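You operate a simulated robot arm through the tools that you are given. There is no shell and no other tool.

Carry out the task below with a simulated two-armed robot. There is one attempt and no reset: what you move stays moved.

JOB
Take the teal link off, brush the crust off the bench tray and link up again.
Fine: 12 V: teal cap on the bare post while you brush, then back in its dish; silver brush, back in its pot. Set down upright: teal post cap. Where these are worked on the way, their far stop is far enough and under half their travel is too little: teal link. What is to be rubbed or washed off counts as gone when no trace of it is left.

Only the result counts: the job must be done as asked and must still hold three seconds after the hand-in. Knocking over, shifting, dropping, spilling or breaking anything else fails it. Lids that push on must go on centred and level and be pressed home; caps that screw on are set level and turned clockwise until they are tight.

ROBOT AND FRAMES
Two 7-joint arms with two-finger parallel grippers on one trunk, on a base that drives. Base frame: it is fixed to the floor where the robot stands at the start and does not move with it; the origin is under the middle of the robot, x ahead of it, y to its left, z up; the surface under the hand at the start is at about z = 0.865. Units: m, degrees, N and s.
The left shoulder is at the start at [0.07, 0.134, 1.201], the right one opposite. With the tool pointing down near the work surface each hand reaches from about 0.1 to 0.64 m from the robot's upright axis, wherever it stands, measured 20 degrees to its own side. Places, roughly: crust on the bench tray [0.4, -0.3, 0.9]; inside of the bench brush pot [0.6, 0.2, 0.9]; inside of the bench cap dish [0.7, -0.1, 0.9]; minus post of the blue battery [0.5, 0, 1]; orange link [0.5, -0.2, 1]; teal link [0.5, 0, 1]; tester switch [0.5, -0.5, 0.9]; tray clamp knob [0.4, -0.1, 1]. Payload 1.57 kg a hand.
The TCP of each hand is the grasp point between the finger pads, 0.03 m short of the fingertips. In the tool frame z runs along the fingers and y along their closing line. The gripper opens to 0.08 m. The fingers are 0.017 m wide and 0.012 m thick; the gripper's body (0.04 by 0.082 m) begins 0.08 m behind the TCP.
Orientation is told as [roll, pitch, yaw] about the base's x, y, z axes, in that order, counted from this pose: with the fingers straight down and closing along the base's y, the tool's x points along the base's -x, its y along +y and its z along -z.

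CONTROLS
- The arms move only by the tool play_rows. It takes "left_targets", "right_targets" or both (then of equal length, played together; a hand with none holds still); each is a list of rows, each a list of 3 entries, a list of its own where there are three numbers: the turn, a rotation vector about the base's x, y, z in units of 5 degrees (1.0 is 5 degrees), then the shift along the base's x, y, z in units of 30 mm (1.0 is 30 mm), then the gripper command, from -1 (shut) to 1 (fully open), values between in proportion. In form: [[[rx, ry, rz], [x, y, z], gripper], ...]. A call has 1 to 20 rows; each row shifts and turns the commanded pose from where the row before left it. A call with a number of a shift or a turn outside -1 to 1 is refused whole. Each row takes 0.2 s and may step no farther than 0.05 m and 8.6 degrees from the row before; otherwise, or with a gripper value out of range, the whole call is refused. A pose out of reach is approached as far as the arm can. The call stops where the force on the tool passes 40 N (or 10 N more than at its start, if that is more) or the arm is blocked; 0.2 s more then pass. The fingers move at their own pace (about 0.153 m/s each) and stop on an object; they squeeze with about 39 N. The grip force told is the motor's: it shows also when the fingers shut on nothing. Time passes only in rows, and 0.2 s behind the last, so rows that do not move let the fingers close. It gives the time, the measured TCP pose, the force on the tool (base axes), the opening and the grip force at its end, in the units of the frame above (readings bear some noise), with the torque about the TCP (base axes, N m) and any sound that the robot's microphone picked up, and new pictures: "pictures" is both (left out), scene, wrist or none (wrist: the cameras of the hands that moved).
- Cameras (640 x 400 px; columns grow to the right, rows downward): "scene" is now at [0.1385, -0.0099, 1.4236]; the picture's right is [-0.05, -1.00, 0.00], its down [-0.61, 0.03, -0.79] and it looks along [0.79, -0.04, -0.61] (base axes); focal length 214 px, centre (320, 200). "left" rides on the left gripper at [0.072, 0.007, -0.122] in its tool frame; the picture's right is [-0.09, 1.00, 0.00], its down [-0.84, -0.08, -0.54] and it looks along [-0.54, -0.05, 0.84] (tool axes); focal length 238 px, centre (320, 200). "right" rides on the right gripper at [0.072, -0.007, -0.122] in its tool frame; the picture's right is [0.09, 1.00, 0.00], its down [-0.84, 0.08, -0.54] and it looks along [-0.54, 0.05, 0.84] (tool axes); focal length 238 px, centre (320, 200). There is no depth. A picture from a camera that has moved, and an enlarged one, comes with that camera's place and axes in the base frame and with its lens. The place of the scene camera against the robot may be out by one fixed shift of up to 0.012 m in any direction.
- slide_trunk(by): slides the trunk up (or, below 0, down) by that many m; the arms and the scene camera ride with it, the base frame stays. It gives what a move gives, with no picture.
- base_move(legs): drives the robot by 1 to 6 legs, each [ahead, left, turn to the left] in m, m and degrees, along the robot's own axes; the way and the turn of a leg run together, so that a leg with both is an arc; at most 1.5 m and 180 degrees a leg. The arms and the cameras ride along, it lands a little off, and it stops where it bumps. It gives what a move gives, and a new picture of the scene camera.
- head_to(pan, tilt): turns the head with the scene camera to pan (to the left, within 86 degrees either way) and tilt (down, from -29 to 69), counted from straight ahead of the robot. It gives what a move gives, and a new picture of the scene camera.
- enlarge(camera, box): a new picture of the part [left, top, right, bottom] of that camera's present view, enlarged. The clock stands still meanwhile.
- finish_job(): hands the job in; it is judged then, once.

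Nothing tells you exact positions but the pictures and the camera data. Unless the task says otherwise, let go and move clear before handing in.

The tools are called after "Emit:" as a command line: name --argument value ..., lists and objects as JSON in quotes. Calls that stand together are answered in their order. play_rows: Moves the arms, as the interface text tells. Its arguments: {"type":"object","properties":{"left_targets":{"type":"array"},"right_targets":{"type":"array"},"pictures":{"type":"string","enum":["both","scene","wrist","none"]}},"required":[]} The other tools are called the same way: slide_trunk (by) slides the trunk up or down; base_move (legs) drives the base; head_to (pan, tilt) turns the head that bears the scene camera; enlarge (camera, box) takes an enlarged picture of a part of a camera's view; finish_job () hands the job in.

At the start:

```text
time_s: 0.0
left_tool_pos: [0.3672, 0.1269, 1.2952]
left_tool_rot: [0.1, 0.0, 0.0]
left_force: [0.0, 0.0, -0.4]
left_ft_torque: [0.0, 0.02, 0.02]
left_grip_width: 0.08
left_finger_force: 0.1
right_tool_pos: [0.3716, -0.25, 1.2378]
right_tool_rot: [0.1, -0.1, 0.0]
right_force: [-0.2, 0.5, 1.0]
right_ft_torque: [-0.01, 0.0, 0.01]
right_grip_width: 0.08
right_finger_force: 0.0
trunk travel left (down, up): [-0.775, 0.165]
robot x, y, heading: [0.0023, 0.0004, -0.0]
head pan, tilt: [-3.0, 37.8]
```

scene: 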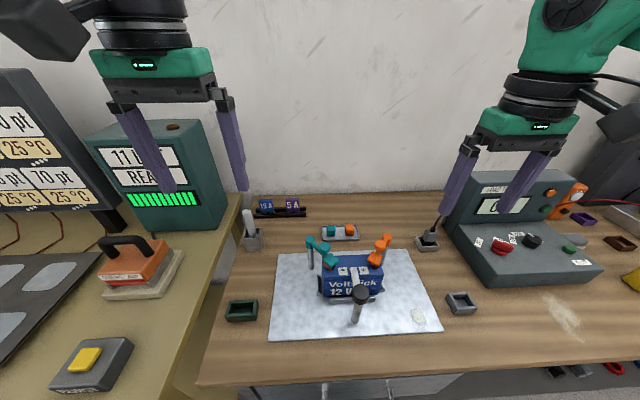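
right: 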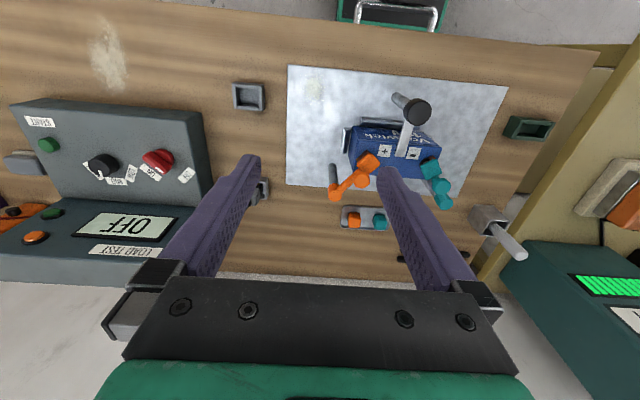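
left: 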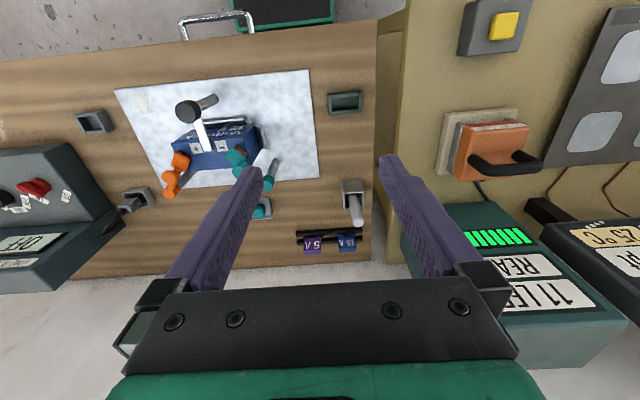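

I see a bench with a metal tray, a blue battery with a teal and an orange link, a cap dish behind it, a silver-handled brush in a pot at the left and a dark one at the right. I'll enlarge parts of the scene first to learn the details.

Emit:
enlarge --camera "scene" --box '[280, 210, 440, 310]'

Emit:
enlarge --camera "scene" --box '[220, 180, 380, 280]'

Emit:
enlarge --camera "scene" --box '[340, 260, 500, 360]'

Emit:
enlarge --camera "left" --box '[100, 70, 340, 220]'

Emit:
enlarge --camera "right" --box '[300, 60, 540, 240]'

```text
4.00 times, centred on (360, 260) of scene
camera zoom: at [0.1385, -0.0099, 1.4236], right [-0.05, -1.0, 0.0], down [-0.61, 0.03, -0.79], along [0.79, -0.04, -0.61], focal length 858 px, centre (160, -40)
```

zoom: 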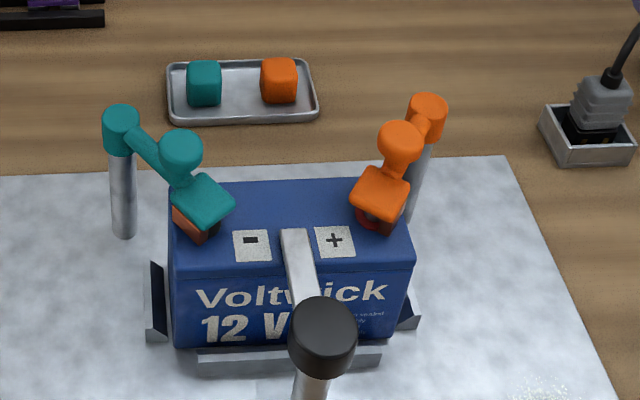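

```text
4.00 times, centred on (300, 230) of scene
camera zoom: at [0.1385, -0.0099, 1.4236], right [-0.05, -1.0, 0.0], down [-0.61, 0.03, -0.79], along [0.79, -0.04, -0.61], focal length 858 px, centre (400, 80)
```

zoom: 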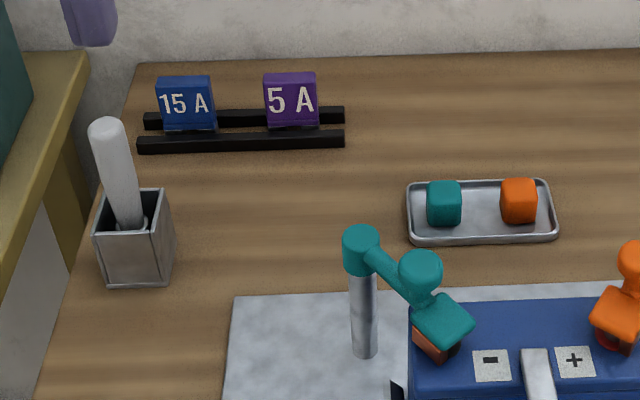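

```text
4.00 times, centred on (420, 310) of scene
camera zoom: at [0.1385, -0.0099, 1.4236], right [-0.05, -1.0, 0.0], down [-0.61, 0.03, -0.79], along [0.79, -0.04, -0.61], focal length 858 px, centre (-80, -240)
```

zoom: 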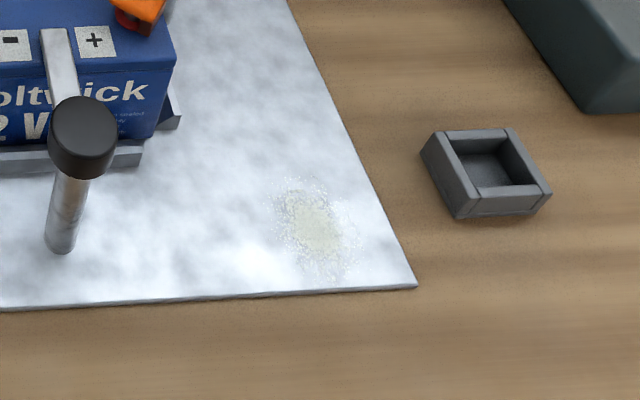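

```text
2.67 times, centred on (220, 145) of left
camera zoom: at [0.296, 0.1328, 1.4182], right [0.09, 1.0, 0.0], down [0.84, -0.08, 0.54], along [0.54, -0.05, -0.84], focal length 636 px, centre (587, 347)
```

zoom: 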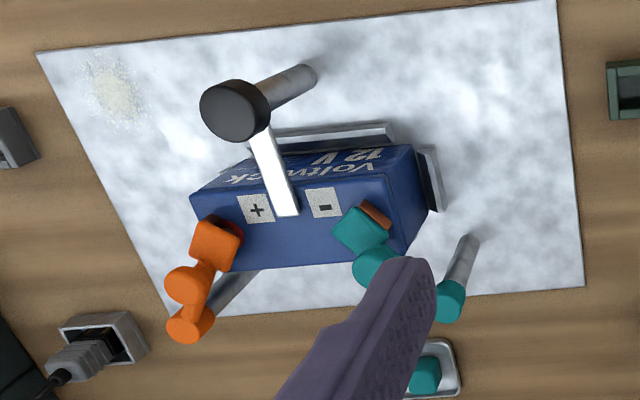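

```text
2.22 times, centred on (420, 150) of right
camera zoom: at [0.301, -0.2568, 1.3597], right [-0.09, 1.0, 0.0], down [0.84, 0.08, 0.54], along [0.54, 0.05, -0.84], focal length 530 px, centre (98, 311)
```

zoom: 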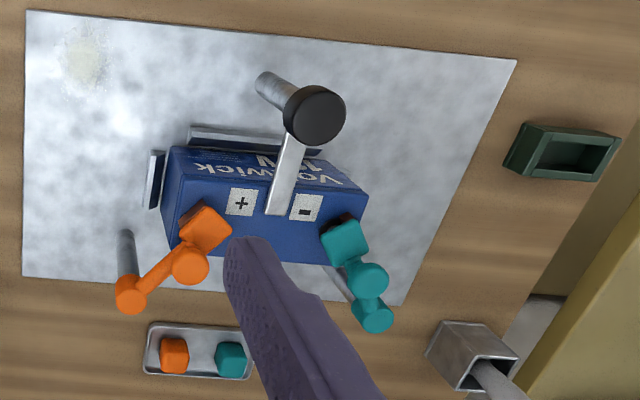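

The battery's teal link seems to swing on a post at its far side, with a knob on the arm. I'll bring the left hand closer for a second look before touching anything.

Emit:
play_rows --left_targets '[[[0, 0, 0], [0, -0.5, -0.9], 1], [[0, 0, 0], [0, -0.5, -0.9], 1], [[0, 0, 0], [0, -0.5, -0.9], 1], [[0, 0, 0], [0, -0.5, -0.9], 1], [[0, 0, 0], [0, -0.5, -0.9], 1], [[0, 0, 0], [0, 0, 0], 1]]' --pictures "both"

```text
time_s: 1.4
left_tool_pos: [0.3669, 0.0524, 1.161]
left_tool_rot: [0.0, 0.0, 0.0]
left_force: [0.9, 0.5, 0.0]
left_ft_torque: [-0.03, 0.02, -0.01]
left_grip_width: 0.0802
left_finger_force: 0.2
right_tool_pos: [0.373, -0.2511, 1.238]
right_tool_rot: [0.2, -0.1, 0.0]
right_force: [-0.1, 0.0, 0.2]
right_ft_torque: [0.03, -0.02, 0.01]
right_grip_width: 0.0799
right_finger_force: 0.0
trunk travel left (down, up): [-0.775, 0.165]
robot x, y, heading: [0.0015, 0.0015, -0.3]
head pan, tilt: [-3.0, 37.8]
camera scene: at [0.138, -0.0098, 1.4237], right [-0.05, -1.0, 0.0], down [-0.61, 0.03, -0.79], along [0.79, -0.04, -0.61], focal length 214 px, centre (320, 200)
camera left: at [0.2948, 0.0577, 1.2832], right [0.09, 1.0, 0.0], down [0.84, -0.08, 0.54], along [0.54, -0.05, -0.84], focal length 238 px, centre (320, 200)
```

scene: 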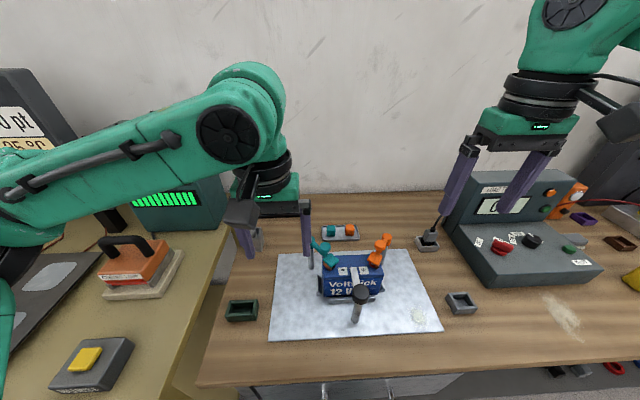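
left: 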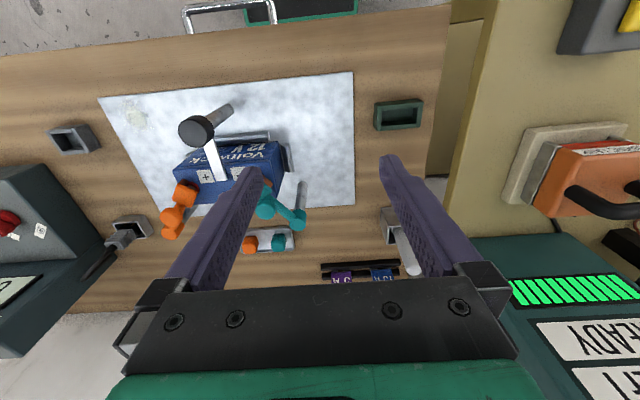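

The left hand is above the battery's teal side. I'll enlarge this view.

Emit:
enlarge --camera "left" --box '[160, 90, 320, 260]'

Emit:
enlarge --camera "left" --box '[230, 170, 330, 260]'

Emit:
enlarge --camera "scene" --box '[300, 220, 400, 310]'

Emit:
enlarge --camera "right" --box '[390, 60, 490, 230]'

```text
2.35 times, centred on (240, 175) of left
camera zoom: at [0.2948, 0.0577, 1.2832], right [0.09, 1.0, 0.0], down [0.84, -0.08, 0.54], along [0.54, -0.05, -0.84], focal length 561 px, centre (508, 259)
```

zoom: 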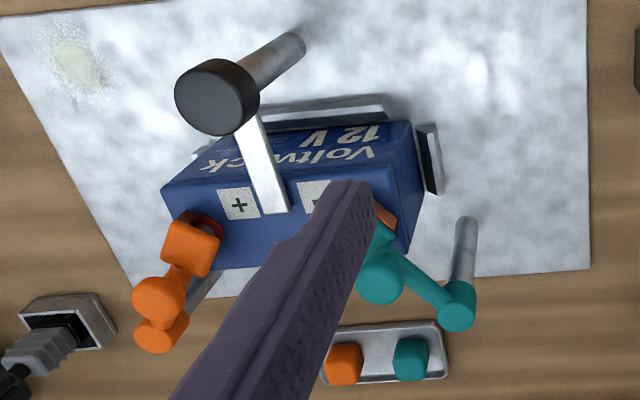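

```text
4.44 times, centred on (280, 215) of left
camera zoom: at [0.2948, 0.0577, 1.2832], right [0.09, 1.0, 0.0], down [0.84, -0.08, 0.54], along [0.54, -0.05, -0.84], focal length 1059 px, centre (498, 133)
```

zoom: 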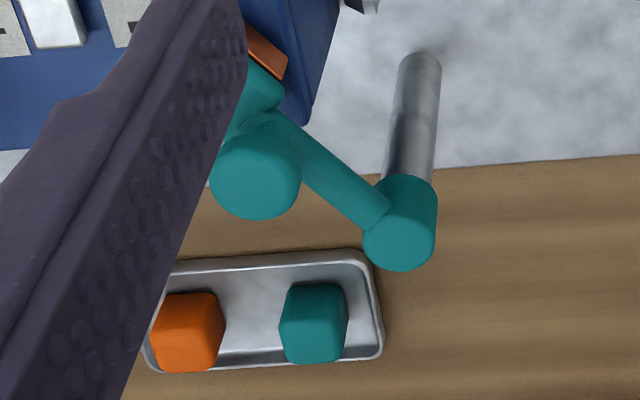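

```text
4.44 times, centred on (350, 265) of scene
camera zoom: at [0.138, -0.0098, 1.4237], right [-0.05, -1.0, 0.0], down [-0.61, 0.03, -0.79], along [0.79, -0.04, -0.61], focal length 953 px, centre (187, -89)
```

zoom: 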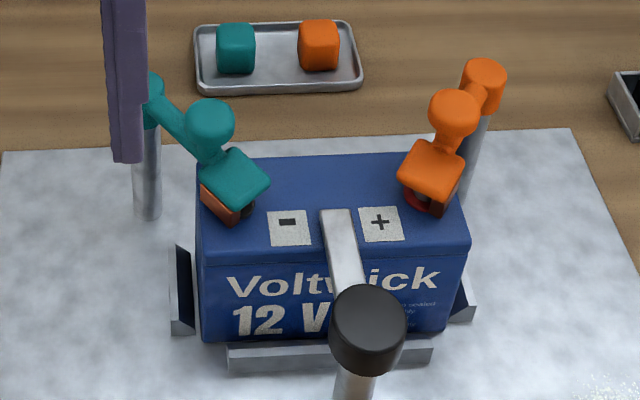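

```text
2.35 times, centred on (440, 145) of right
camera zoom: at [0.3005, -0.2566, 1.3598], right [-0.09, 1.0, 0.0], down [0.84, 0.08, 0.54], along [0.54, 0.05, -0.84], focal length 561 px, centre (38, 329)
```

zoom: 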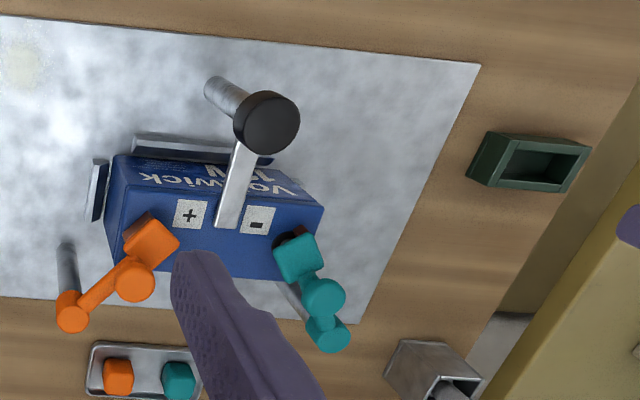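

I place the teal knob at about (0.479, -0.036, top 1.013), the link's pivot post at (0.519, 0.002) and its clamp at (0.461, -0.048). Next I bring the left hand above the knob, turned so the fingers straddle the arm.

Emit:
play_rows --left_targets '[[[0, 0, 1], [0.475, -0.36, -0.1], 1], [[0, 0, 1], [0.475, -0.36, -0.3], 1], [[0, 0, 1], [0.475, -0.36, -0.4], 1], [[0, 0, 1], [0.475, -0.36, -0.4], 1], [[0, 0, 1], [0.475, -0.36, -0.4], 1], [[0, 0, 1], [0.475, -0.36, -0.4], 1], [[0, 0, 1], [0.475, -0.36, -0.4], 1], [[0, 0, 1], [0.475, -0.36, -0.4], 1], [[0, 0, 0], [0, 0, 0], 1]]'

```text
time_s: 3.4
left_tool_pos: [0.4817, -0.0333, 1.0775]
left_tool_rot: [0.0, 0.0, 40.0]
left_force: [-0.4, 0.7, 0.5]
left_ft_torque: [0.02, 0.01, 0.0]
left_grip_width: 0.0799
left_finger_force: 0.1
right_tool_pos: [0.371, -0.2507, 1.2369]
right_tool_rot: [0.1, -0.1, -0.1]
right_force: [-0.4, 0.8, 0.6]
right_ft_torque: [0.01, 0.0, -0.02]
right_grip_width: 0.08
right_finger_force: 0.0
trunk travel left (down, up): [-0.775, 0.165]
robot x, y, heading: [0.0037, 0.0002, -0.2]
head pan, tilt: [-3.0, 37.8]
camera scene: at [0.1382, -0.0096, 1.4236], right [-0.05, -1.0, 0.0], down [-0.61, 0.03, -0.79], along [0.79, -0.04, -0.61], focal length 214 px, centre (320, 200)
camera left: at [0.4219, -0.0759, 1.1994], right [-0.57, 0.82, 0.0], down [0.69, 0.48, 0.54], along [0.45, 0.31, -0.84], focal length 238 px, centre (320, 200)
```

scene: 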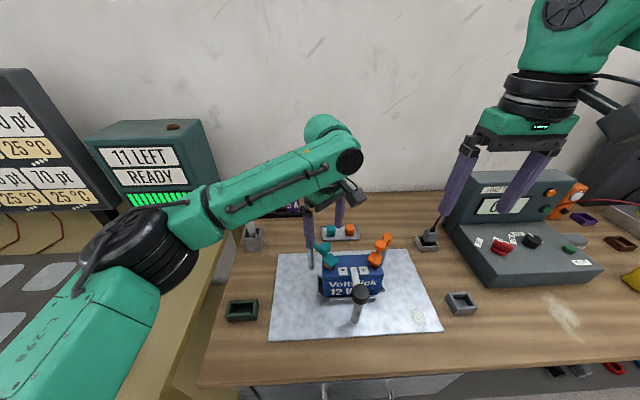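
left: 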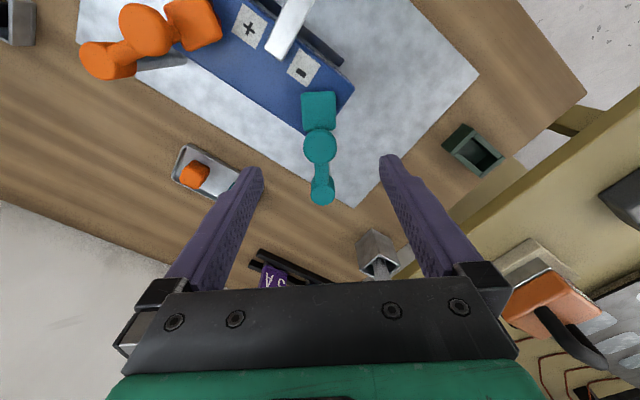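

The knob lies straight ahead between the fingers. I'll enlarge to check alignment before descending.

Emit:
enlarge --camera "left" --box '[270, 70, 370, 220]'

Emit:
enlarge --camera "left" --box '[340, 210, 420, 290]'

Emit:
enlarge --camera "right" --box '[390, 60, 490, 230]'

```text
2.67 times, centred on (320, 145) of left
camera zoom: at [0.4219, -0.0759, 1.1994], right [-0.57, 0.82, 0.0], down [0.69, 0.48, 0.54], along [0.45, 0.31, -0.84], focal length 636 px, centre (320, 347)
```

zoom: 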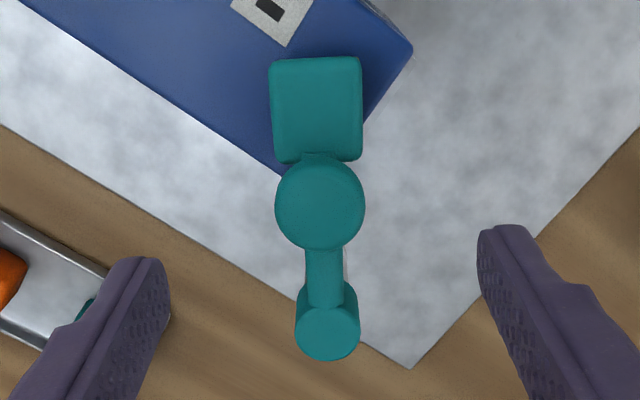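

```text
5.00 times, centred on (380, 250) of left
camera zoom: at [0.4219, -0.0759, 1.1994], right [-0.57, 0.82, 0.0], down [0.69, 0.48, 0.54], along [0.45, 0.31, -0.84], focal length 1192 px, centre (20, -50)
```

zoom: 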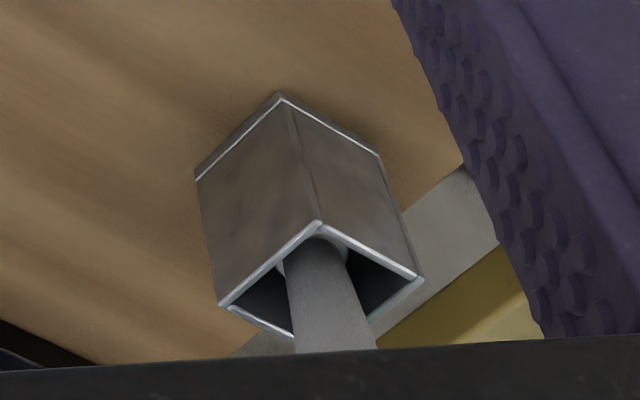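

```text
2.35 times, centred on (440, 145) of right
camera zoom: at [0.3006, -0.2565, 1.3598], right [-0.09, 1.0, 0.0], down [0.84, 0.08, 0.54], along [0.54, 0.05, -0.84], focal length 561 px, centre (38, 329)
```

zoom: 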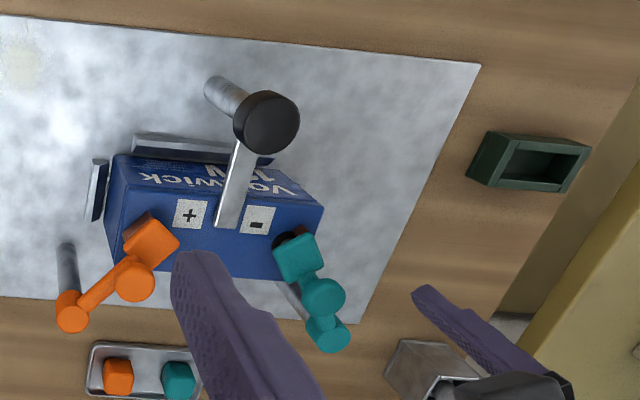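

Hub, knob and fingers line up as expected. Descending and gripping the knob.

Emit:
play_rows --left_targets '[[[0, 0, 0], [0, -0.05, -0.73], 1], [[0, 0, 0], [0, 0, -0.73], 1], [[0, 0, 0], [0, 0, -0.72], 1], [[0, 0, 0], [0, 0, 0], 0.2], [[0, 0, 0], [0, 0, 0], -0.3], [[0, 0, 0], [0, 0, 0], -1], [[0, 0, 0], [0, 0, 0], -1], [[0, 0, 0], [0, 0, 0], -1]]'

```text
time_s: 5.2
left_tool_pos: [0.4809, -0.0333, 1.0116]
left_tool_rot: [0.0, 0.1, 40.0]
left_force: [-7.2, 4.3, -7.1]
left_ft_torque: [0.14, 0.03, 0.02]
left_grip_width: 0.0296
left_finger_force: 39.2
right_tool_pos: [0.3725, -0.2495, 1.2389]
right_tool_rot: [0.1, -0.1, 0.0]
right_force: [0.4, -0.4, 0.1]
right_ft_torque: [-0.01, -0.01, 0.0]
right_grip_width: 0.08
right_finger_force: 0.0
trunk travel left (down, up): [-0.775, 0.165]
robot x, y, heading: [0.0017, 0.0015, 0.1]
head pan, tilt: [-3.0, 37.8]
camera scene: at [0.1375, -0.0086, 1.4236], right [-0.05, -1.0, 0.0], down [-0.61, 0.03, -0.79], along [0.79, -0.04, -0.61], focal length 214 px, centre (320, 200)
camera left: at [0.4216, -0.0764, 1.1338], right [-0.57, 0.82, 0.0], down [0.69, 0.48, 0.54], along [0.44, 0.31, -0.84], focal length 238 px, centre (320, 200)
```

scene: 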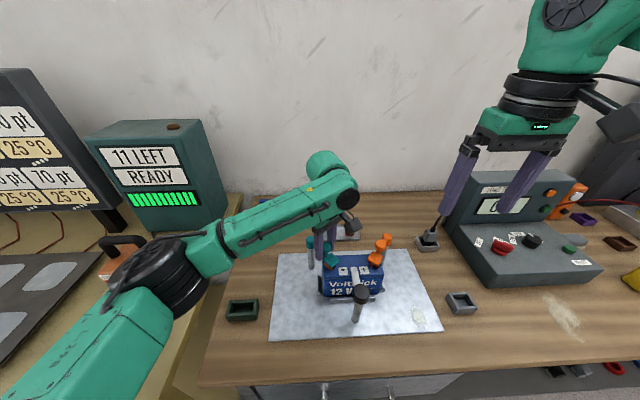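
left: 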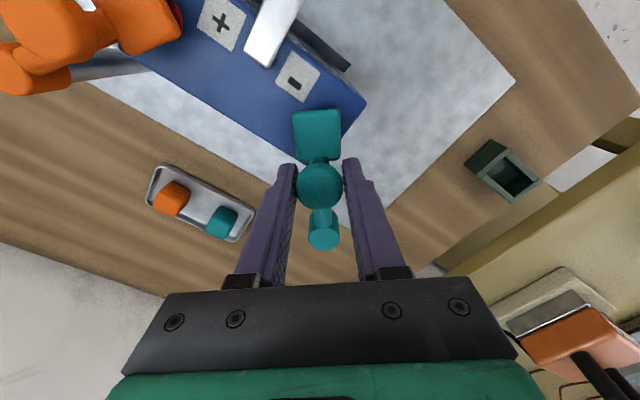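

The knob is held. Now I swing the link around its pivot away from the battery (clockwise from above), turning the hand with it, a few steps first.

Emit:
play_rows --left_targets '[[[0, 0, -1], [-0.0887, 0.1244, 0], -1], [[0, 0, -1], [-0.0774, 0.1314, 0], -1], [[0, 0, -1], [-0.0658, 0.1379, 0], -1], [[0, 0, -1], [-0.0536, 0.143, 0], -1]]'

```text
time_s: 6.2
left_tool_pos: [0.4727, -0.0173, 1.0104]
left_tool_rot: [0.0, 0.1, 19.8]
left_force: [-13.4, 8.6, -16.1]
left_ft_torque: [0.36, 0.26, 0.74]
left_grip_width: 0.0298
left_finger_force: 39.1
right_tool_pos: [0.3723, -0.2485, 1.2395]
right_tool_rot: [0.1, 0.0, 0.0]
right_force: [0.1, 0.1, -0.5]
right_ft_torque: [-0.01, -0.03, 0.03]
right_grip_width: 0.08
right_finger_force: 0.0
trunk travel left (down, up): [-0.775, 0.165]
robot x, y, heading: [-0.0006, -0.0004, 0.1]
head pan, tilt: [-3.0, 37.8]
camera scene: at [0.1373, -0.0069, 1.4236], right [-0.05, -1.0, 0.0], down [-0.61, 0.03, -0.79], along [0.79, -0.04, -0.61], focal length 214 px, centre (320, 200)
camera left: at [0.4019, -0.0362, 1.1339], right [-0.25, 0.97, 0.0], down [0.81, 0.21, 0.54], along [0.52, 0.14, -0.84], focal length 238 px, centre (320, 200)
```

scene: 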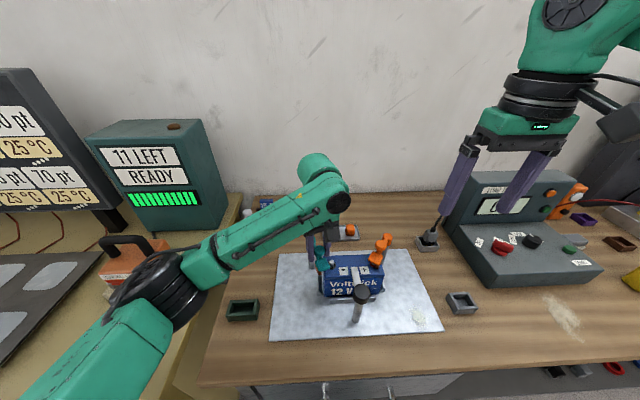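
left: 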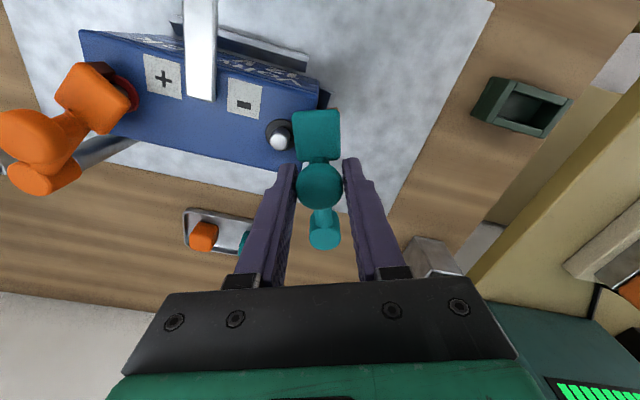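

The link swings freely and the battery's minus post is coming free. I continue the swing toward the far stop.

Emit:
play_rows --left_targets '[[[0, 0, -1], [-0.0408, 0.147, -0.04], -1], [[0, 0, -1], [-0.0278, 0.1502, 0], -1], [[0, 0, -1], [-0.0145, 0.1521, 0], -1], [[0, 0, -1], [-0.0014, 0.1526, 0], -1], [[0, 0, -1], [0.0121, 0.1523, 0], -1], [[0, 0, -1], [0.0252, 0.1505, 0], -1], [[0, 0, -1], [0.0382, 0.1479, 0], -1], [[0, 0, -1], [0.0509, 0.1439, 0], -1]]'

```text
time_s: 8.0
left_tool_pos: [0.4721, 0.0211, 1.011]
left_tool_rot: [0.0, -0.2, -20.1]
left_force: [-10.2, 14.9, -0.2]
left_ft_torque: [0.71, 0.28, 0.69]
left_grip_width: 0.0297
left_finger_force: 38.6
right_tool_pos: [0.3701, -0.2462, 1.2403]
right_tool_rot: [-0.2, -0.1, 0.0]
right_force: [0.2, 0.7, 0.3]
right_ft_torque: [-0.04, 0.0, 0.0]
right_grip_width: 0.0802
right_finger_force: 0.1
trunk travel left (down, up): [-0.775, 0.165]
robot x, y, heading: [-0.0028, 0.0006, 0.1]
head pan, tilt: [-3.0, 37.8]
camera scene: at [0.1351, -0.0044, 1.4241], right [-0.05, -1.0, 0.0], down [-0.61, 0.03, -0.79], along [0.79, -0.04, -0.61], focal length 214 px, centre (320, 200)
camera left: at [0.4064, 0.0512, 1.1337], right [0.43, 0.9, 0.0], down [0.76, -0.36, 0.54], along [0.49, -0.23, -0.84], focal length 238 px, centre (320, 200)
```

scene: 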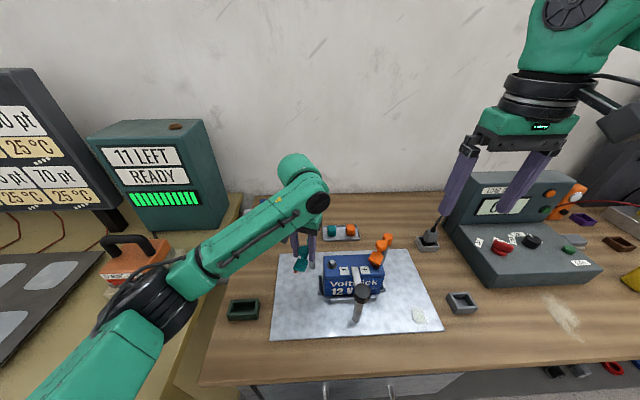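
left: 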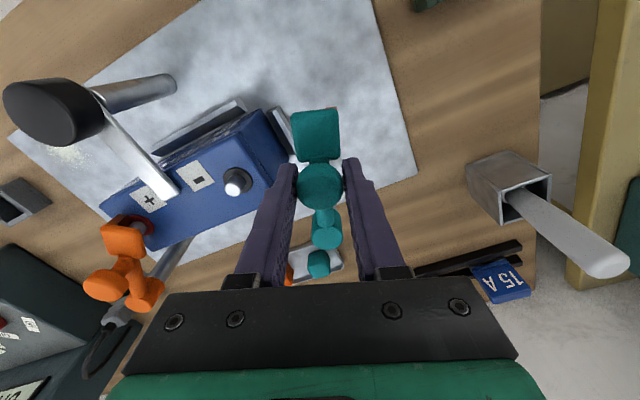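

The link now points away from the battery with no stop yet. Continuing.

Emit:
play_rows --left_targets '[[[0, 0, -1], [0.0634, 0.139, 0], -1], [[0, 0, -1], [0.0753, 0.1328, 0], -1], [[0, 0, -1], [0.0865, 0.1258, 0], -1], [[0, 0, -1], [0.0971, 0.1178, 0], -1], [[0, 0, -1], [0.1069, 0.109, 0], -1], [[0, 0, -1], [0.116, 0.0991, 0], -1]]'

```text
time_s: 9.4
left_tool_pos: [0.4829, 0.0344, 1.0101]
left_tool_rot: [-0.1, 0.0, -50.6]
left_force: [-30.3, -3.1, -9.6]
left_ft_torque: [-0.86, 0.63, 0.65]
left_grip_width: 0.0293
left_finger_force: 39.2
right_tool_pos: [0.3642, -0.2532, 1.2385]
right_tool_rot: [0.1, -0.3, -0.1]
right_force: [-0.3, 0.0, -0.2]
right_ft_torque: [-0.03, 0.0, -0.03]
right_grip_width: 0.08
right_finger_force: 0.0
trunk travel left (down, up): [-0.775, 0.165]
robot x, y, heading: [-0.0007, -0.0011, -0.2]
head pan, tilt: [-3.0, 37.8]
camera scene: at [0.1297, -0.0115, 1.4242], right [-0.05, -1.0, 0.0], down [-0.61, 0.03, -0.79], along [0.79, -0.04, -0.61], focal length 214 px, centre (320, 200)
camera left: at [0.4418, 0.0929, 1.1338], right [0.83, 0.56, 0.0], down [0.47, -0.69, 0.54], along [0.3, -0.45, -0.84], focal length 238 px, centre (320, 200)
```

scene: 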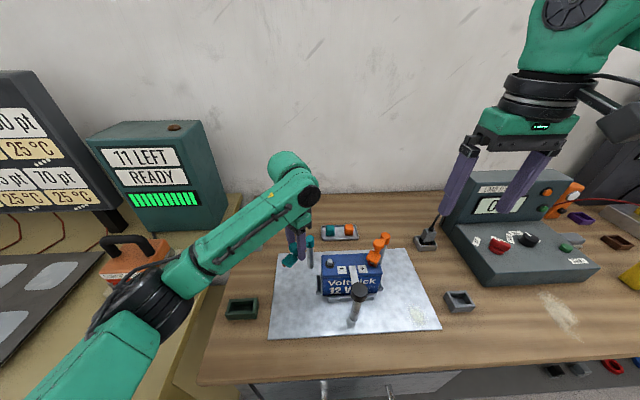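
left: 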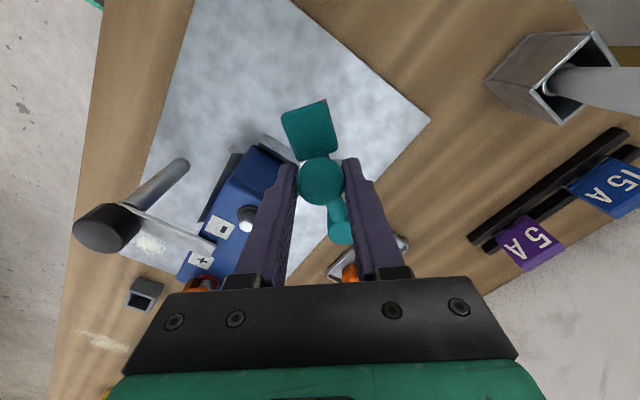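

The hand feels resistance and the link lags behind the hand's turn, so the far stop seems near. I push a little more without turning to confirm.

Emit:
play_rows --left_targets '[[[0, 0, 0], [0.1, 0.1, 0], -1], [[0, 0, 0], [0.1, 0.1, 0], -1]]'

Emit:
enlarge --camera "left" --box '[220, 80, 420, 280]'

```text
time_s: 9.8
left_tool_pos: [0.4827, 0.0332, 1.0108]
left_tool_rot: [-0.9, 0.0, -51.1]
left_force: [-19.1, -6.1, 10.9]
left_ft_torque: [-0.17, 1.42, 0.51]
left_grip_width: 0.0291
left_finger_force: 39.0
right_tool_pos: [0.3662, -0.2515, 1.2396]
right_tool_rot: [0.1, -0.3, -0.1]
right_force: [0.5, 0.4, 0.4]
right_ft_torque: [-0.03, 0.0, 0.01]
right_grip_width: 0.0801
right_finger_force: 0.1
trunk travel left (down, up): [-0.775, 0.165]
robot x, y, heading: [-0.0032, 0.0016, 0.1]
head pan, tilt: [-3.0, 37.8]
stopped in row 1 (left hand): the force on the tool passed its limit at 44 N (the readings are from after the stop); the commanded pose is now the measured one
camera scene: at [0.1312, -0.0104, 1.4248], right [-0.05, -1.0, 0.0], down [-0.61, 0.03, -0.79], along [0.79, -0.04, -0.61], focal length 214 px, centre (320, 200)
camera left: at [0.4435, 0.0937, 1.1337], right [0.83, 0.55, -0.01], down [0.47, -0.7, 0.54], along [0.29, -0.46, -0.84], focal length 238 px, centre (320, 200)
```

scene: 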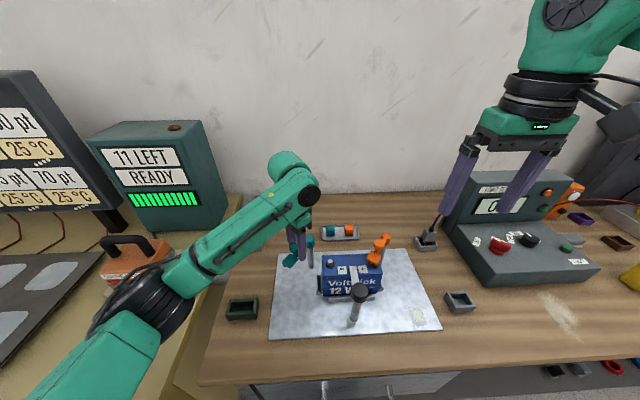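
left: 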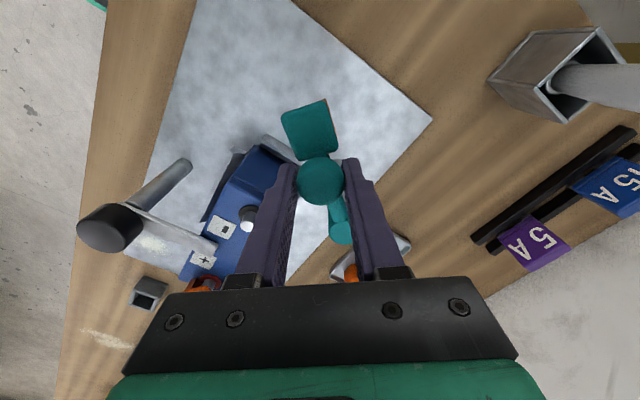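

```text
2.00 times, centred on (320, 180) of left
camera zoom: at [0.4435, 0.0937, 1.1337], right [0.83, 0.55, -0.01], down [0.47, -0.7, 0.54], along [0.29, -0.46, -0.84], focal length 477 px, centre (320, 240)
```

zoom: 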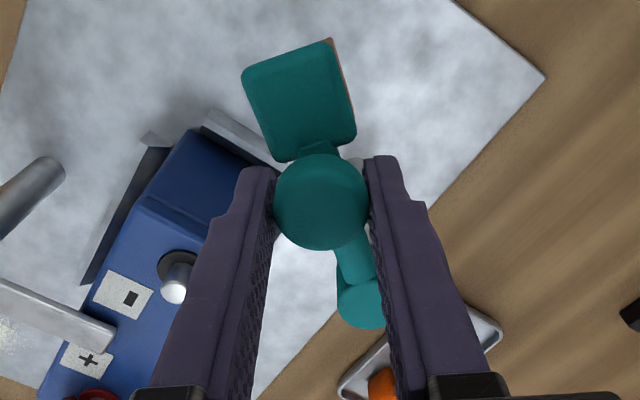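

The stop is firm, so the link is fully off. I open the fingers and rise straight up.

Emit:
play_rows --left_targets '[[[0, 0, 0], [0, 0, 0], -0.2], [[0, 0, 0], [0, 0, 0], 0.2], [[0, 0, 0], [0, 0, 0], 0.2], [[0, 0, 0], [0, 0, 0.8], 0.2], [[0, 0, 0], [0, 0, 1], 0.2], [[0, 0, 0], [0, 0, 1], 0.2], [[0, 0, 0], [0, 0, 1], 0.2], [[0, 0, 0], [0, 0, 0], 0.2]]'

```text
time_s: 11.6
left_tool_pos: [0.4885, 0.0362, 1.123]
left_tool_rot: [-0.7, 0.3, -50.8]
left_force: [0.7, -1.1, 0.1]
left_ft_torque: [-0.02, 0.0, 0.02]
left_grip_width: 0.048
left_finger_force: 0.1
right_tool_pos: [0.3715, -0.2517, 1.237]
right_tool_rot: [0.1, 0.2, -0.1]
right_force: [0.4, -0.3, 1.0]
right_ft_torque: [0.01, 0.02, 0.02]
right_grip_width: 0.0799
right_finger_force: 0.1
trunk travel left (down, up): [-0.775, 0.165]
robot x, y, heading: [0.0038, -0.0018, -0.2]
head pan, tilt: [-3.0, 37.8]
camera scene: at [0.1382, -0.0104, 1.4236], right [-0.05, -1.0, 0.0], down [-0.61, 0.03, -0.79], along [0.79, -0.04, -0.61], focal length 214 px, centre (320, 200)
camera left: at [0.449, 0.0951, 1.2454], right [0.83, 0.56, -0.01], down [0.48, -0.69, 0.54], along [0.29, -0.45, -0.84], focal length 238 px, centre (320, 200)
```

scene: 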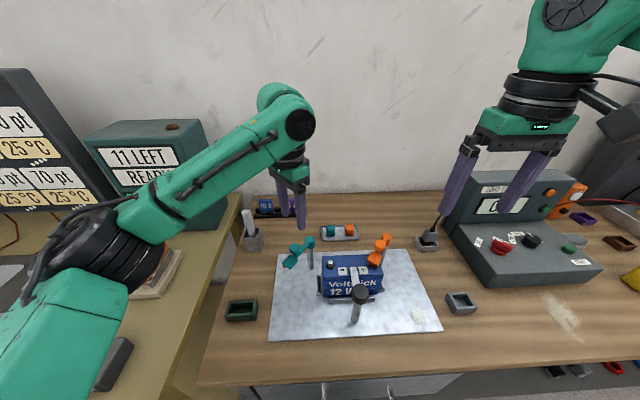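
left: 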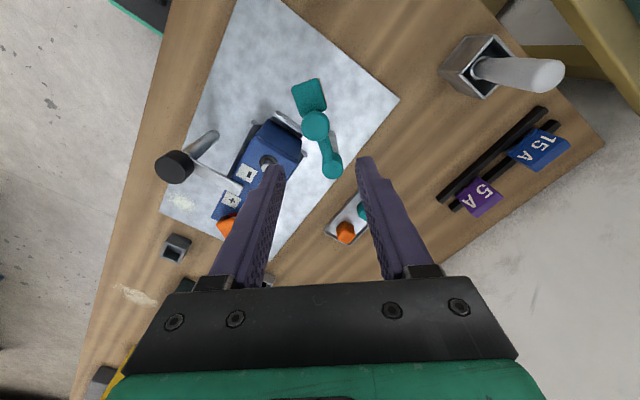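

The link stays swung away and the base sprang back. Now I look at the bare post, the cap dish and the pot more closely.

Emit:
enlarge --camera "left" --box '[200, 120, 320, 250]'

Emit:
enlarge --camera "right" --box '[330, 120, 490, 230]'

Emit:
enlarge --camera "scene" --box '[270, 215, 400, 300]'

Emit:
enlarge --camera "left" --box '[310, 170, 430, 260]'

Emit:
enlarge --camera "left" --box '[430, 20, 590, 120]'

```text
3.08 times, centred on (260, 185) of left
camera zoom: at [0.449, 0.0951, 1.2454], right [0.83, 0.56, -0.01], down [0.48, -0.69, 0.54], along [0.29, -0.45, -0.84], focal length 733 px, centre (505, 246)
```

zoom: 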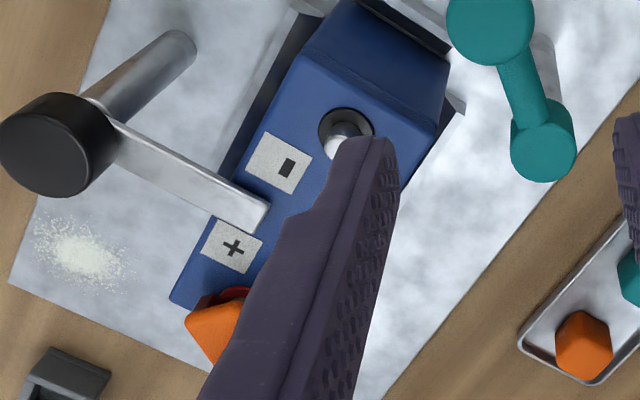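

```text
3.64 times, centred on (410, 175) of right
camera zoom: at [0.3004, -0.2574, 1.3596], right [-0.09, 1.0, 0.0], down [0.84, 0.08, 0.54], along [0.54, 0.05, -0.84], focal length 867 px, centre (-7, 291)
```

zoom: 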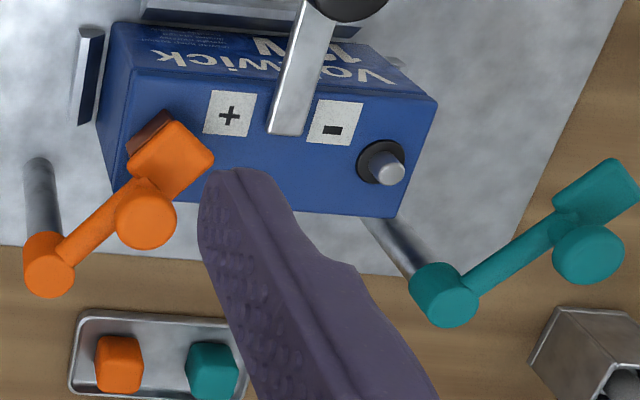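

```text
4.71 times, centred on (335, 258) of scene
camera zoom: at [0.1382, -0.0104, 1.4236], right [-0.05, -1.0, 0.0], down [-0.61, 0.03, -0.79], along [0.79, -0.04, -0.61], focal length 1009 px, centre (249, -71)
```

zoom: 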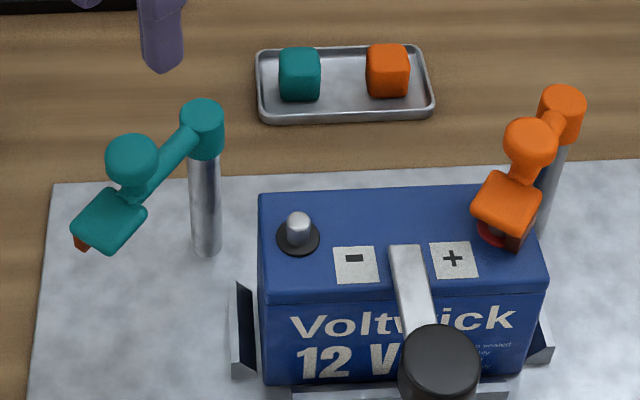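

```text
4.44 times, centred on (370, 215) of left
camera zoom: at [0.449, 0.0951, 1.2454], right [0.83, 0.56, -0.01], down [0.48, -0.69, 0.54], along [0.29, -0.45, -0.84], focal length 1059 px, centre (98, 133)
```

zoom: 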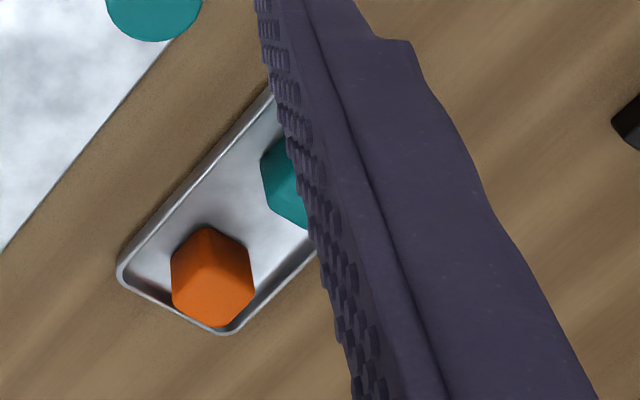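

```text
4.00 times, centred on (510, 70) of left
camera zoom: at [0.449, 0.0951, 1.2454], right [0.83, 0.56, -0.01], down [0.48, -0.69, 0.54], along [0.29, -0.45, -0.84], focal length 953 px, centre (-440, 720)
```

zoom: 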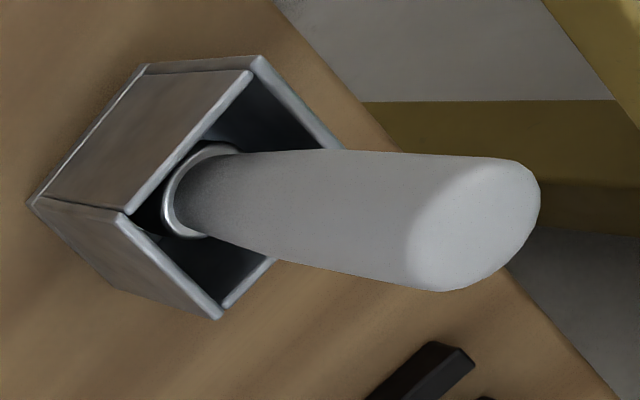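

The bare minus post is at about (0.459, -0.049, top 0.975); the teal cap (about 30 mm cube, top about 0.897) is at (0.651, -0.069). That is a bit far for a downward hand, so I look down to see whether the base can roll ahead.

Emit:
head_to --pan 0 --tilt 69

```text
time_s: 12.5
left_tool_pos: [0.4888, 0.0345, 1.1219]
left_tool_rot: [-0.6, 0.1, -50.8]
left_force: [-0.2, 0.8, 0.3]
left_ft_torque: [0.01, 0.03, -0.01]
left_grip_width: 0.0482
left_finger_force: 0.2
right_tool_pos: [0.3709, -0.2509, 1.2379]
right_tool_rot: [0.1, 0.0, -0.1]
right_force: [0.1, -0.3, 0.4]
right_ft_torque: [0.0, 0.01, -0.01]
right_grip_width: 0.08
right_finger_force: 0.1
trunk travel left (down, up): [-0.775, 0.165]
robot x, y, heading: [0.0024, 0.0011, -0.2]
head pan, tilt: [0.0, 68.8]
camera scene: at [0.1078, -0.006, 1.3842], right [0.0, -1.0, 0.0], down [-0.93, 0.0, -0.36], along [0.36, 0.0, -0.93], focal length 214 px, centre (320, 200)
```

scene: 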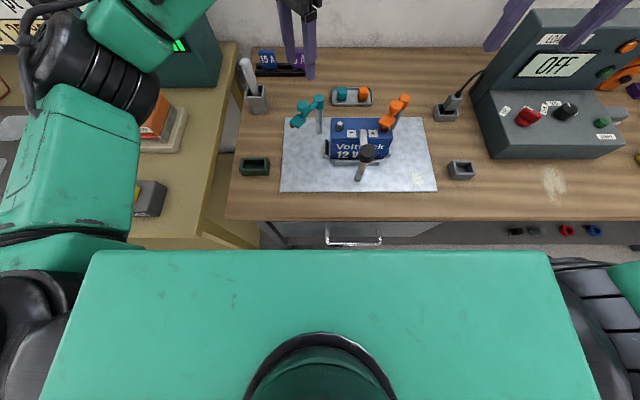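

The torso has little room ahead of the drawer front, so instead I'll tilt the right hand forward by 30° to reach the dish. I move the left hand out of the way and the right one above the dish.

Emit:
head_to --pan -3 --tilt 45

Emit:
play_rows --left_targets '[[[0, 0, 1], [-0.295, 0.48, 0.19], 0.2], [[0, 0, 1], [-0.295, 0.48, 0.19], 0.2], [[0, 0, 1], [-0.295, 0.48, 0.19], 0.2], [[0, 0, 1], [-0.295, 0.48, 0.19], 0.2], [[0, 0, 1], [-0.295, 0.48, 0.19], 0.2], [[0, 0, 1], [-0.295, 0.48, 0.19], 0.2], [[0, 0, 1], [-0.295, 0.48, 0.19], 0.2], [[0, 0, 1], [-0.295, 0.48, 0.19], 0.2], [[0, 0, 1], [-0.295, 0.48, 0.19], 0.2], [[0, 0, 1], [-0.295, 0.48, 0.19], 0.2]]' --pictures "none"

Emit:
play_rows --right_targets '[[[0, -0.6, 0], [0.9, 0.6, 0], 1], [[0, -0.6, 0], [0.9, 0.6, 0], 1], [[0, -0.6, 0], [0.9, 0.6, 0], 1], [[0, -0.6, 0], [0.9, 0.6, 0], 1], [[0, -0.6, 0], [0.9, 0.6, -0.5], 1], [[0, -0.6, 0], [0.9, 0.6, -0.5], 1], [[0, -0.6, 0], [0.9, 0.6, -0.5], 1], [[0, -0.6, 0], [0.9, 0.6, -0.7], 1], [[0, -0.6, 0], [0.9, 0.6, -0.8], 1], [[0, -0.6, 0], [0.9, 0.6, -0.8], 1], [[0, 0, 0], [0, 0, 0], 1]]'

```text
time_s: 13.4
left_tool_pos: [0.4872, 0.0345, 1.1227]
left_tool_rot: [-0.7, 0.2, -50.8]
left_force: [0.6, -0.3, 0.1]
left_ft_torque: [0.03, -0.02, 0.01]
left_grip_width: 0.0481
left_finger_force: 0.0
right_tool_pos: [0.3717, -0.2515, 1.237]
right_tool_rot: [0.1, 0.0, -0.2]
right_force: [-0.8, -0.6, -0.6]
right_ft_torque: [-0.02, -0.02, -0.03]
right_grip_width: 0.0799
right_finger_force: 0.0
trunk travel left (down, up): [-0.775, 0.165]
robot x, y, heading: [-0.0014, -0.0008, 0.0]
head pan, tilt: [-3.0, 45.0]
camera scene: at [0.133, -0.0102, 1.413], right [-0.05, -1.0, 0.0], down [-0.71, 0.04, -0.71], along [0.71, -0.04, -0.71], focal length 214 px, centre (320, 200)
```

scene: 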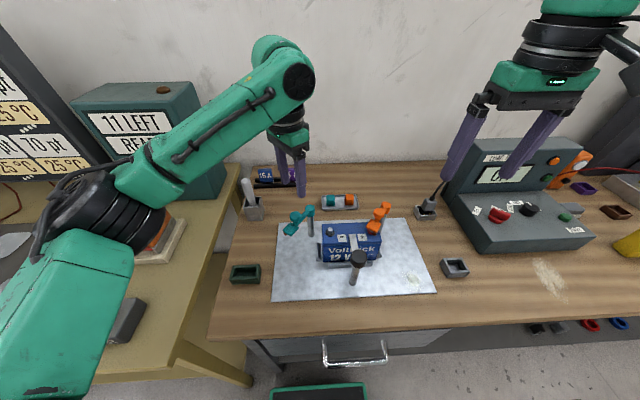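

```text
time_s: 15.6
left_tool_pos: [0.4004, 0.1786, 1.1786]
left_tool_rot: [-0.7, 0.1, -0.7]
left_force: [-0.4, -0.1, 0.1]
left_ft_torque: [0.0, 0.0, 0.03]
left_grip_width: 0.048
left_finger_force: 0.0
right_tool_pos: [0.3704, -0.2516, 1.2386]
right_tool_rot: [0.0, 0.0, 0.0]
right_force: [-0.3, 0.0, -0.2]
right_ft_torque: [-0.03, 0.01, 0.03]
right_grip_width: 0.08
right_finger_force: 0.0
trunk travel left (down, up): [-0.775, 0.165]
robot x, y, heading: [0.0035, 0.0005, -0.1]
head pan, tilt: [-3.0, 45.0]
```

```text
time_s: 18.0
left_tool_pos: [0.4015, 0.1801, 1.179]
left_tool_rot: [-0.7, 0.2, -0.9]
left_force: [-0.9, 1.0, -0.3]
left_ft_torque: [-0.01, -0.02, -0.01]
left_grip_width: 0.0479
left_finger_force: 0.1
right_tool_pos: [0.5944, -0.1202, 1.1138]
right_tool_rot: [0.2, -30.2, 0.0]
right_force: [0.1, 0.2, 0.0]
right_ft_torque: [-0.02, 0.04, -0.03]
right_grip_width: 0.08
right_finger_force: 0.0
right hand out of reach, approached as far as the arm can: row 7, 8, 9, 10
trunk travel left (down, up): [-0.775, 0.165]
robot x, y, heading: [0.002, 0.0011, -0.1]
head pan, tilt: [-3.0, 45.0]
camera scene: at [0.1325, -0.0102, 1.4131], right [-0.05, -1.0, 0.0], down [-0.71, 0.04, -0.71], along [0.71, -0.04, -0.71], focal length 214 px, centre (320, 200)
camera right: at [0.471, -0.1263, 1.1838], right [-0.08, 1.0, -0.04], down [0.45, 0.07, 0.89], along [0.89, 0.05, -0.46], focal length 238 px, centre (320, 200)
```

scene: 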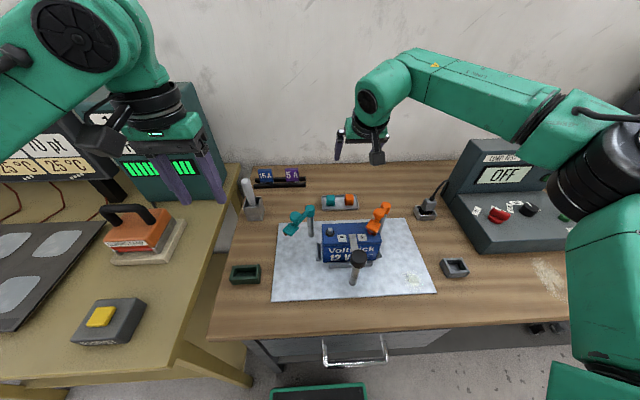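
right: 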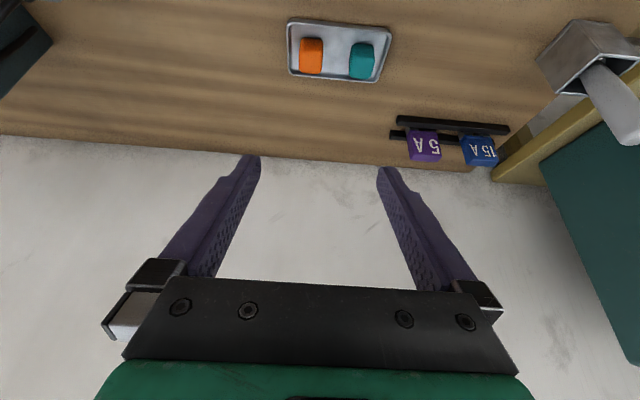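

The 30° tilt ran out of reach there. I'll try a smaller tilt (15°), keeping the hand high.

Emit:
play_rows --right_targets '[[[0, 0.6, 0], [0, 0, 0], 1], [[0, 0.6, 0], [0, 0, -0.3], 1], [[0, 0.6, 0], [0, 0, -0.3], 1], [[0, 0.6, 0], [0, 0, -0.3], 1], [[0, 0.6, 0], [0, 0, -0.3], 1], [[0, 0, 0], [0, 0, 0], 1]]' --pictures "wrist"

```text
time_s: 19.4
left_tool_pos: [0.4001, 0.1799, 1.1785]
left_tool_rot: [-0.8, 0.3, -0.7]
left_force: [-0.1, -0.5, -0.4]
left_ft_torque: [0.02, -0.01, 0.0]
left_grip_width: 0.0479
left_finger_force: 0.2
right_tool_pos: [0.5648, -0.146, 1.0765]
right_tool_rot: [0.1, -15.0, 0.0]
right_force: [0.9, -0.8, -0.4]
right_ft_torque: [0.0, 0.02, 0.01]
right_grip_width: 0.08
right_finger_force: 0.0
right hand out of reach, approached as far as the arm can: row 1, 2, 3, 4, 5
trunk travel left (down, up): [-0.775, 0.165]
robot x, y, heading: [0.0008, -0.0011, -0.5]
head pan, tilt: [-3.0, 45.0]
camera right: at [0.4637, -0.1514, 1.1764], right [-0.09, 1.0, -0.02], down [0.67, 0.07, 0.74], along [0.74, 0.05, -0.67], focal length 238 px, centre (320, 200)
```

right: 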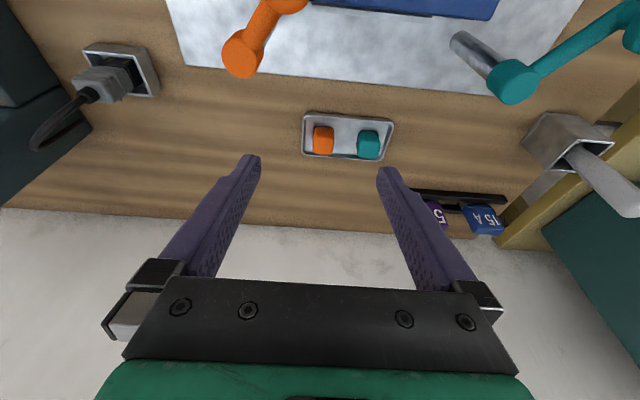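

The right arm reaches poorly across its own middle. I'll drive the base a little ahead and to the left, which brings both the dish (right hand) and the pot (left hand) into easy reach.

Emit:
base_move --legs '[[0.0, 0.07, 0], [0.05, 0, 0]]'

```text
time_s: 21.0
left_tool_pos: [0.4447, 0.2457, 1.1817]
left_tool_rot: [-0.6, -0.2, -0.8]
left_force: [-0.9, -0.4, -0.5]
left_ft_torque: [0.02, -0.07, -0.01]
left_grip_width: 0.048
left_finger_force: 0.0
right_tool_pos: [0.6076, -0.0786, 1.0816]
right_tool_rot: [0.3, -15.4, -0.1]
right_force: [-0.1, -0.7, -0.3]
right_ft_torque: [0.04, -0.04, 0.01]
right_grip_width: 0.0802
right_finger_force: 0.1
trunk travel left (down, up): [-0.775, 0.165]
robot x, y, heading: [0.052, 0.0704, -0.3]
head pan, tilt: [-3.0, 45.0]
camera scene: at [0.1744, 0.0572, 1.4139], right [-0.05, -1.0, 0.0], down [-0.7, 0.04, -0.71], along [0.71, -0.04, -0.7], focal length 214 px, centre (320, 200)
```

scene: 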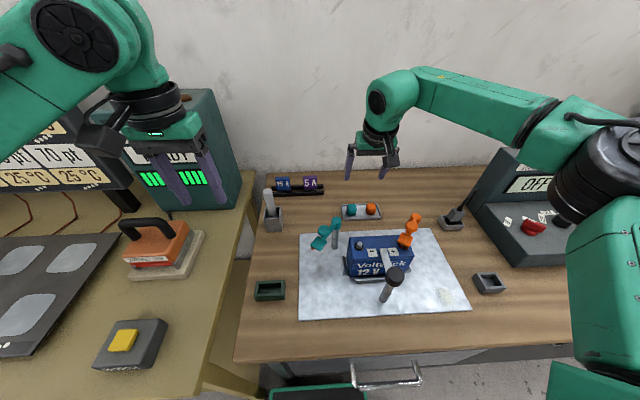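

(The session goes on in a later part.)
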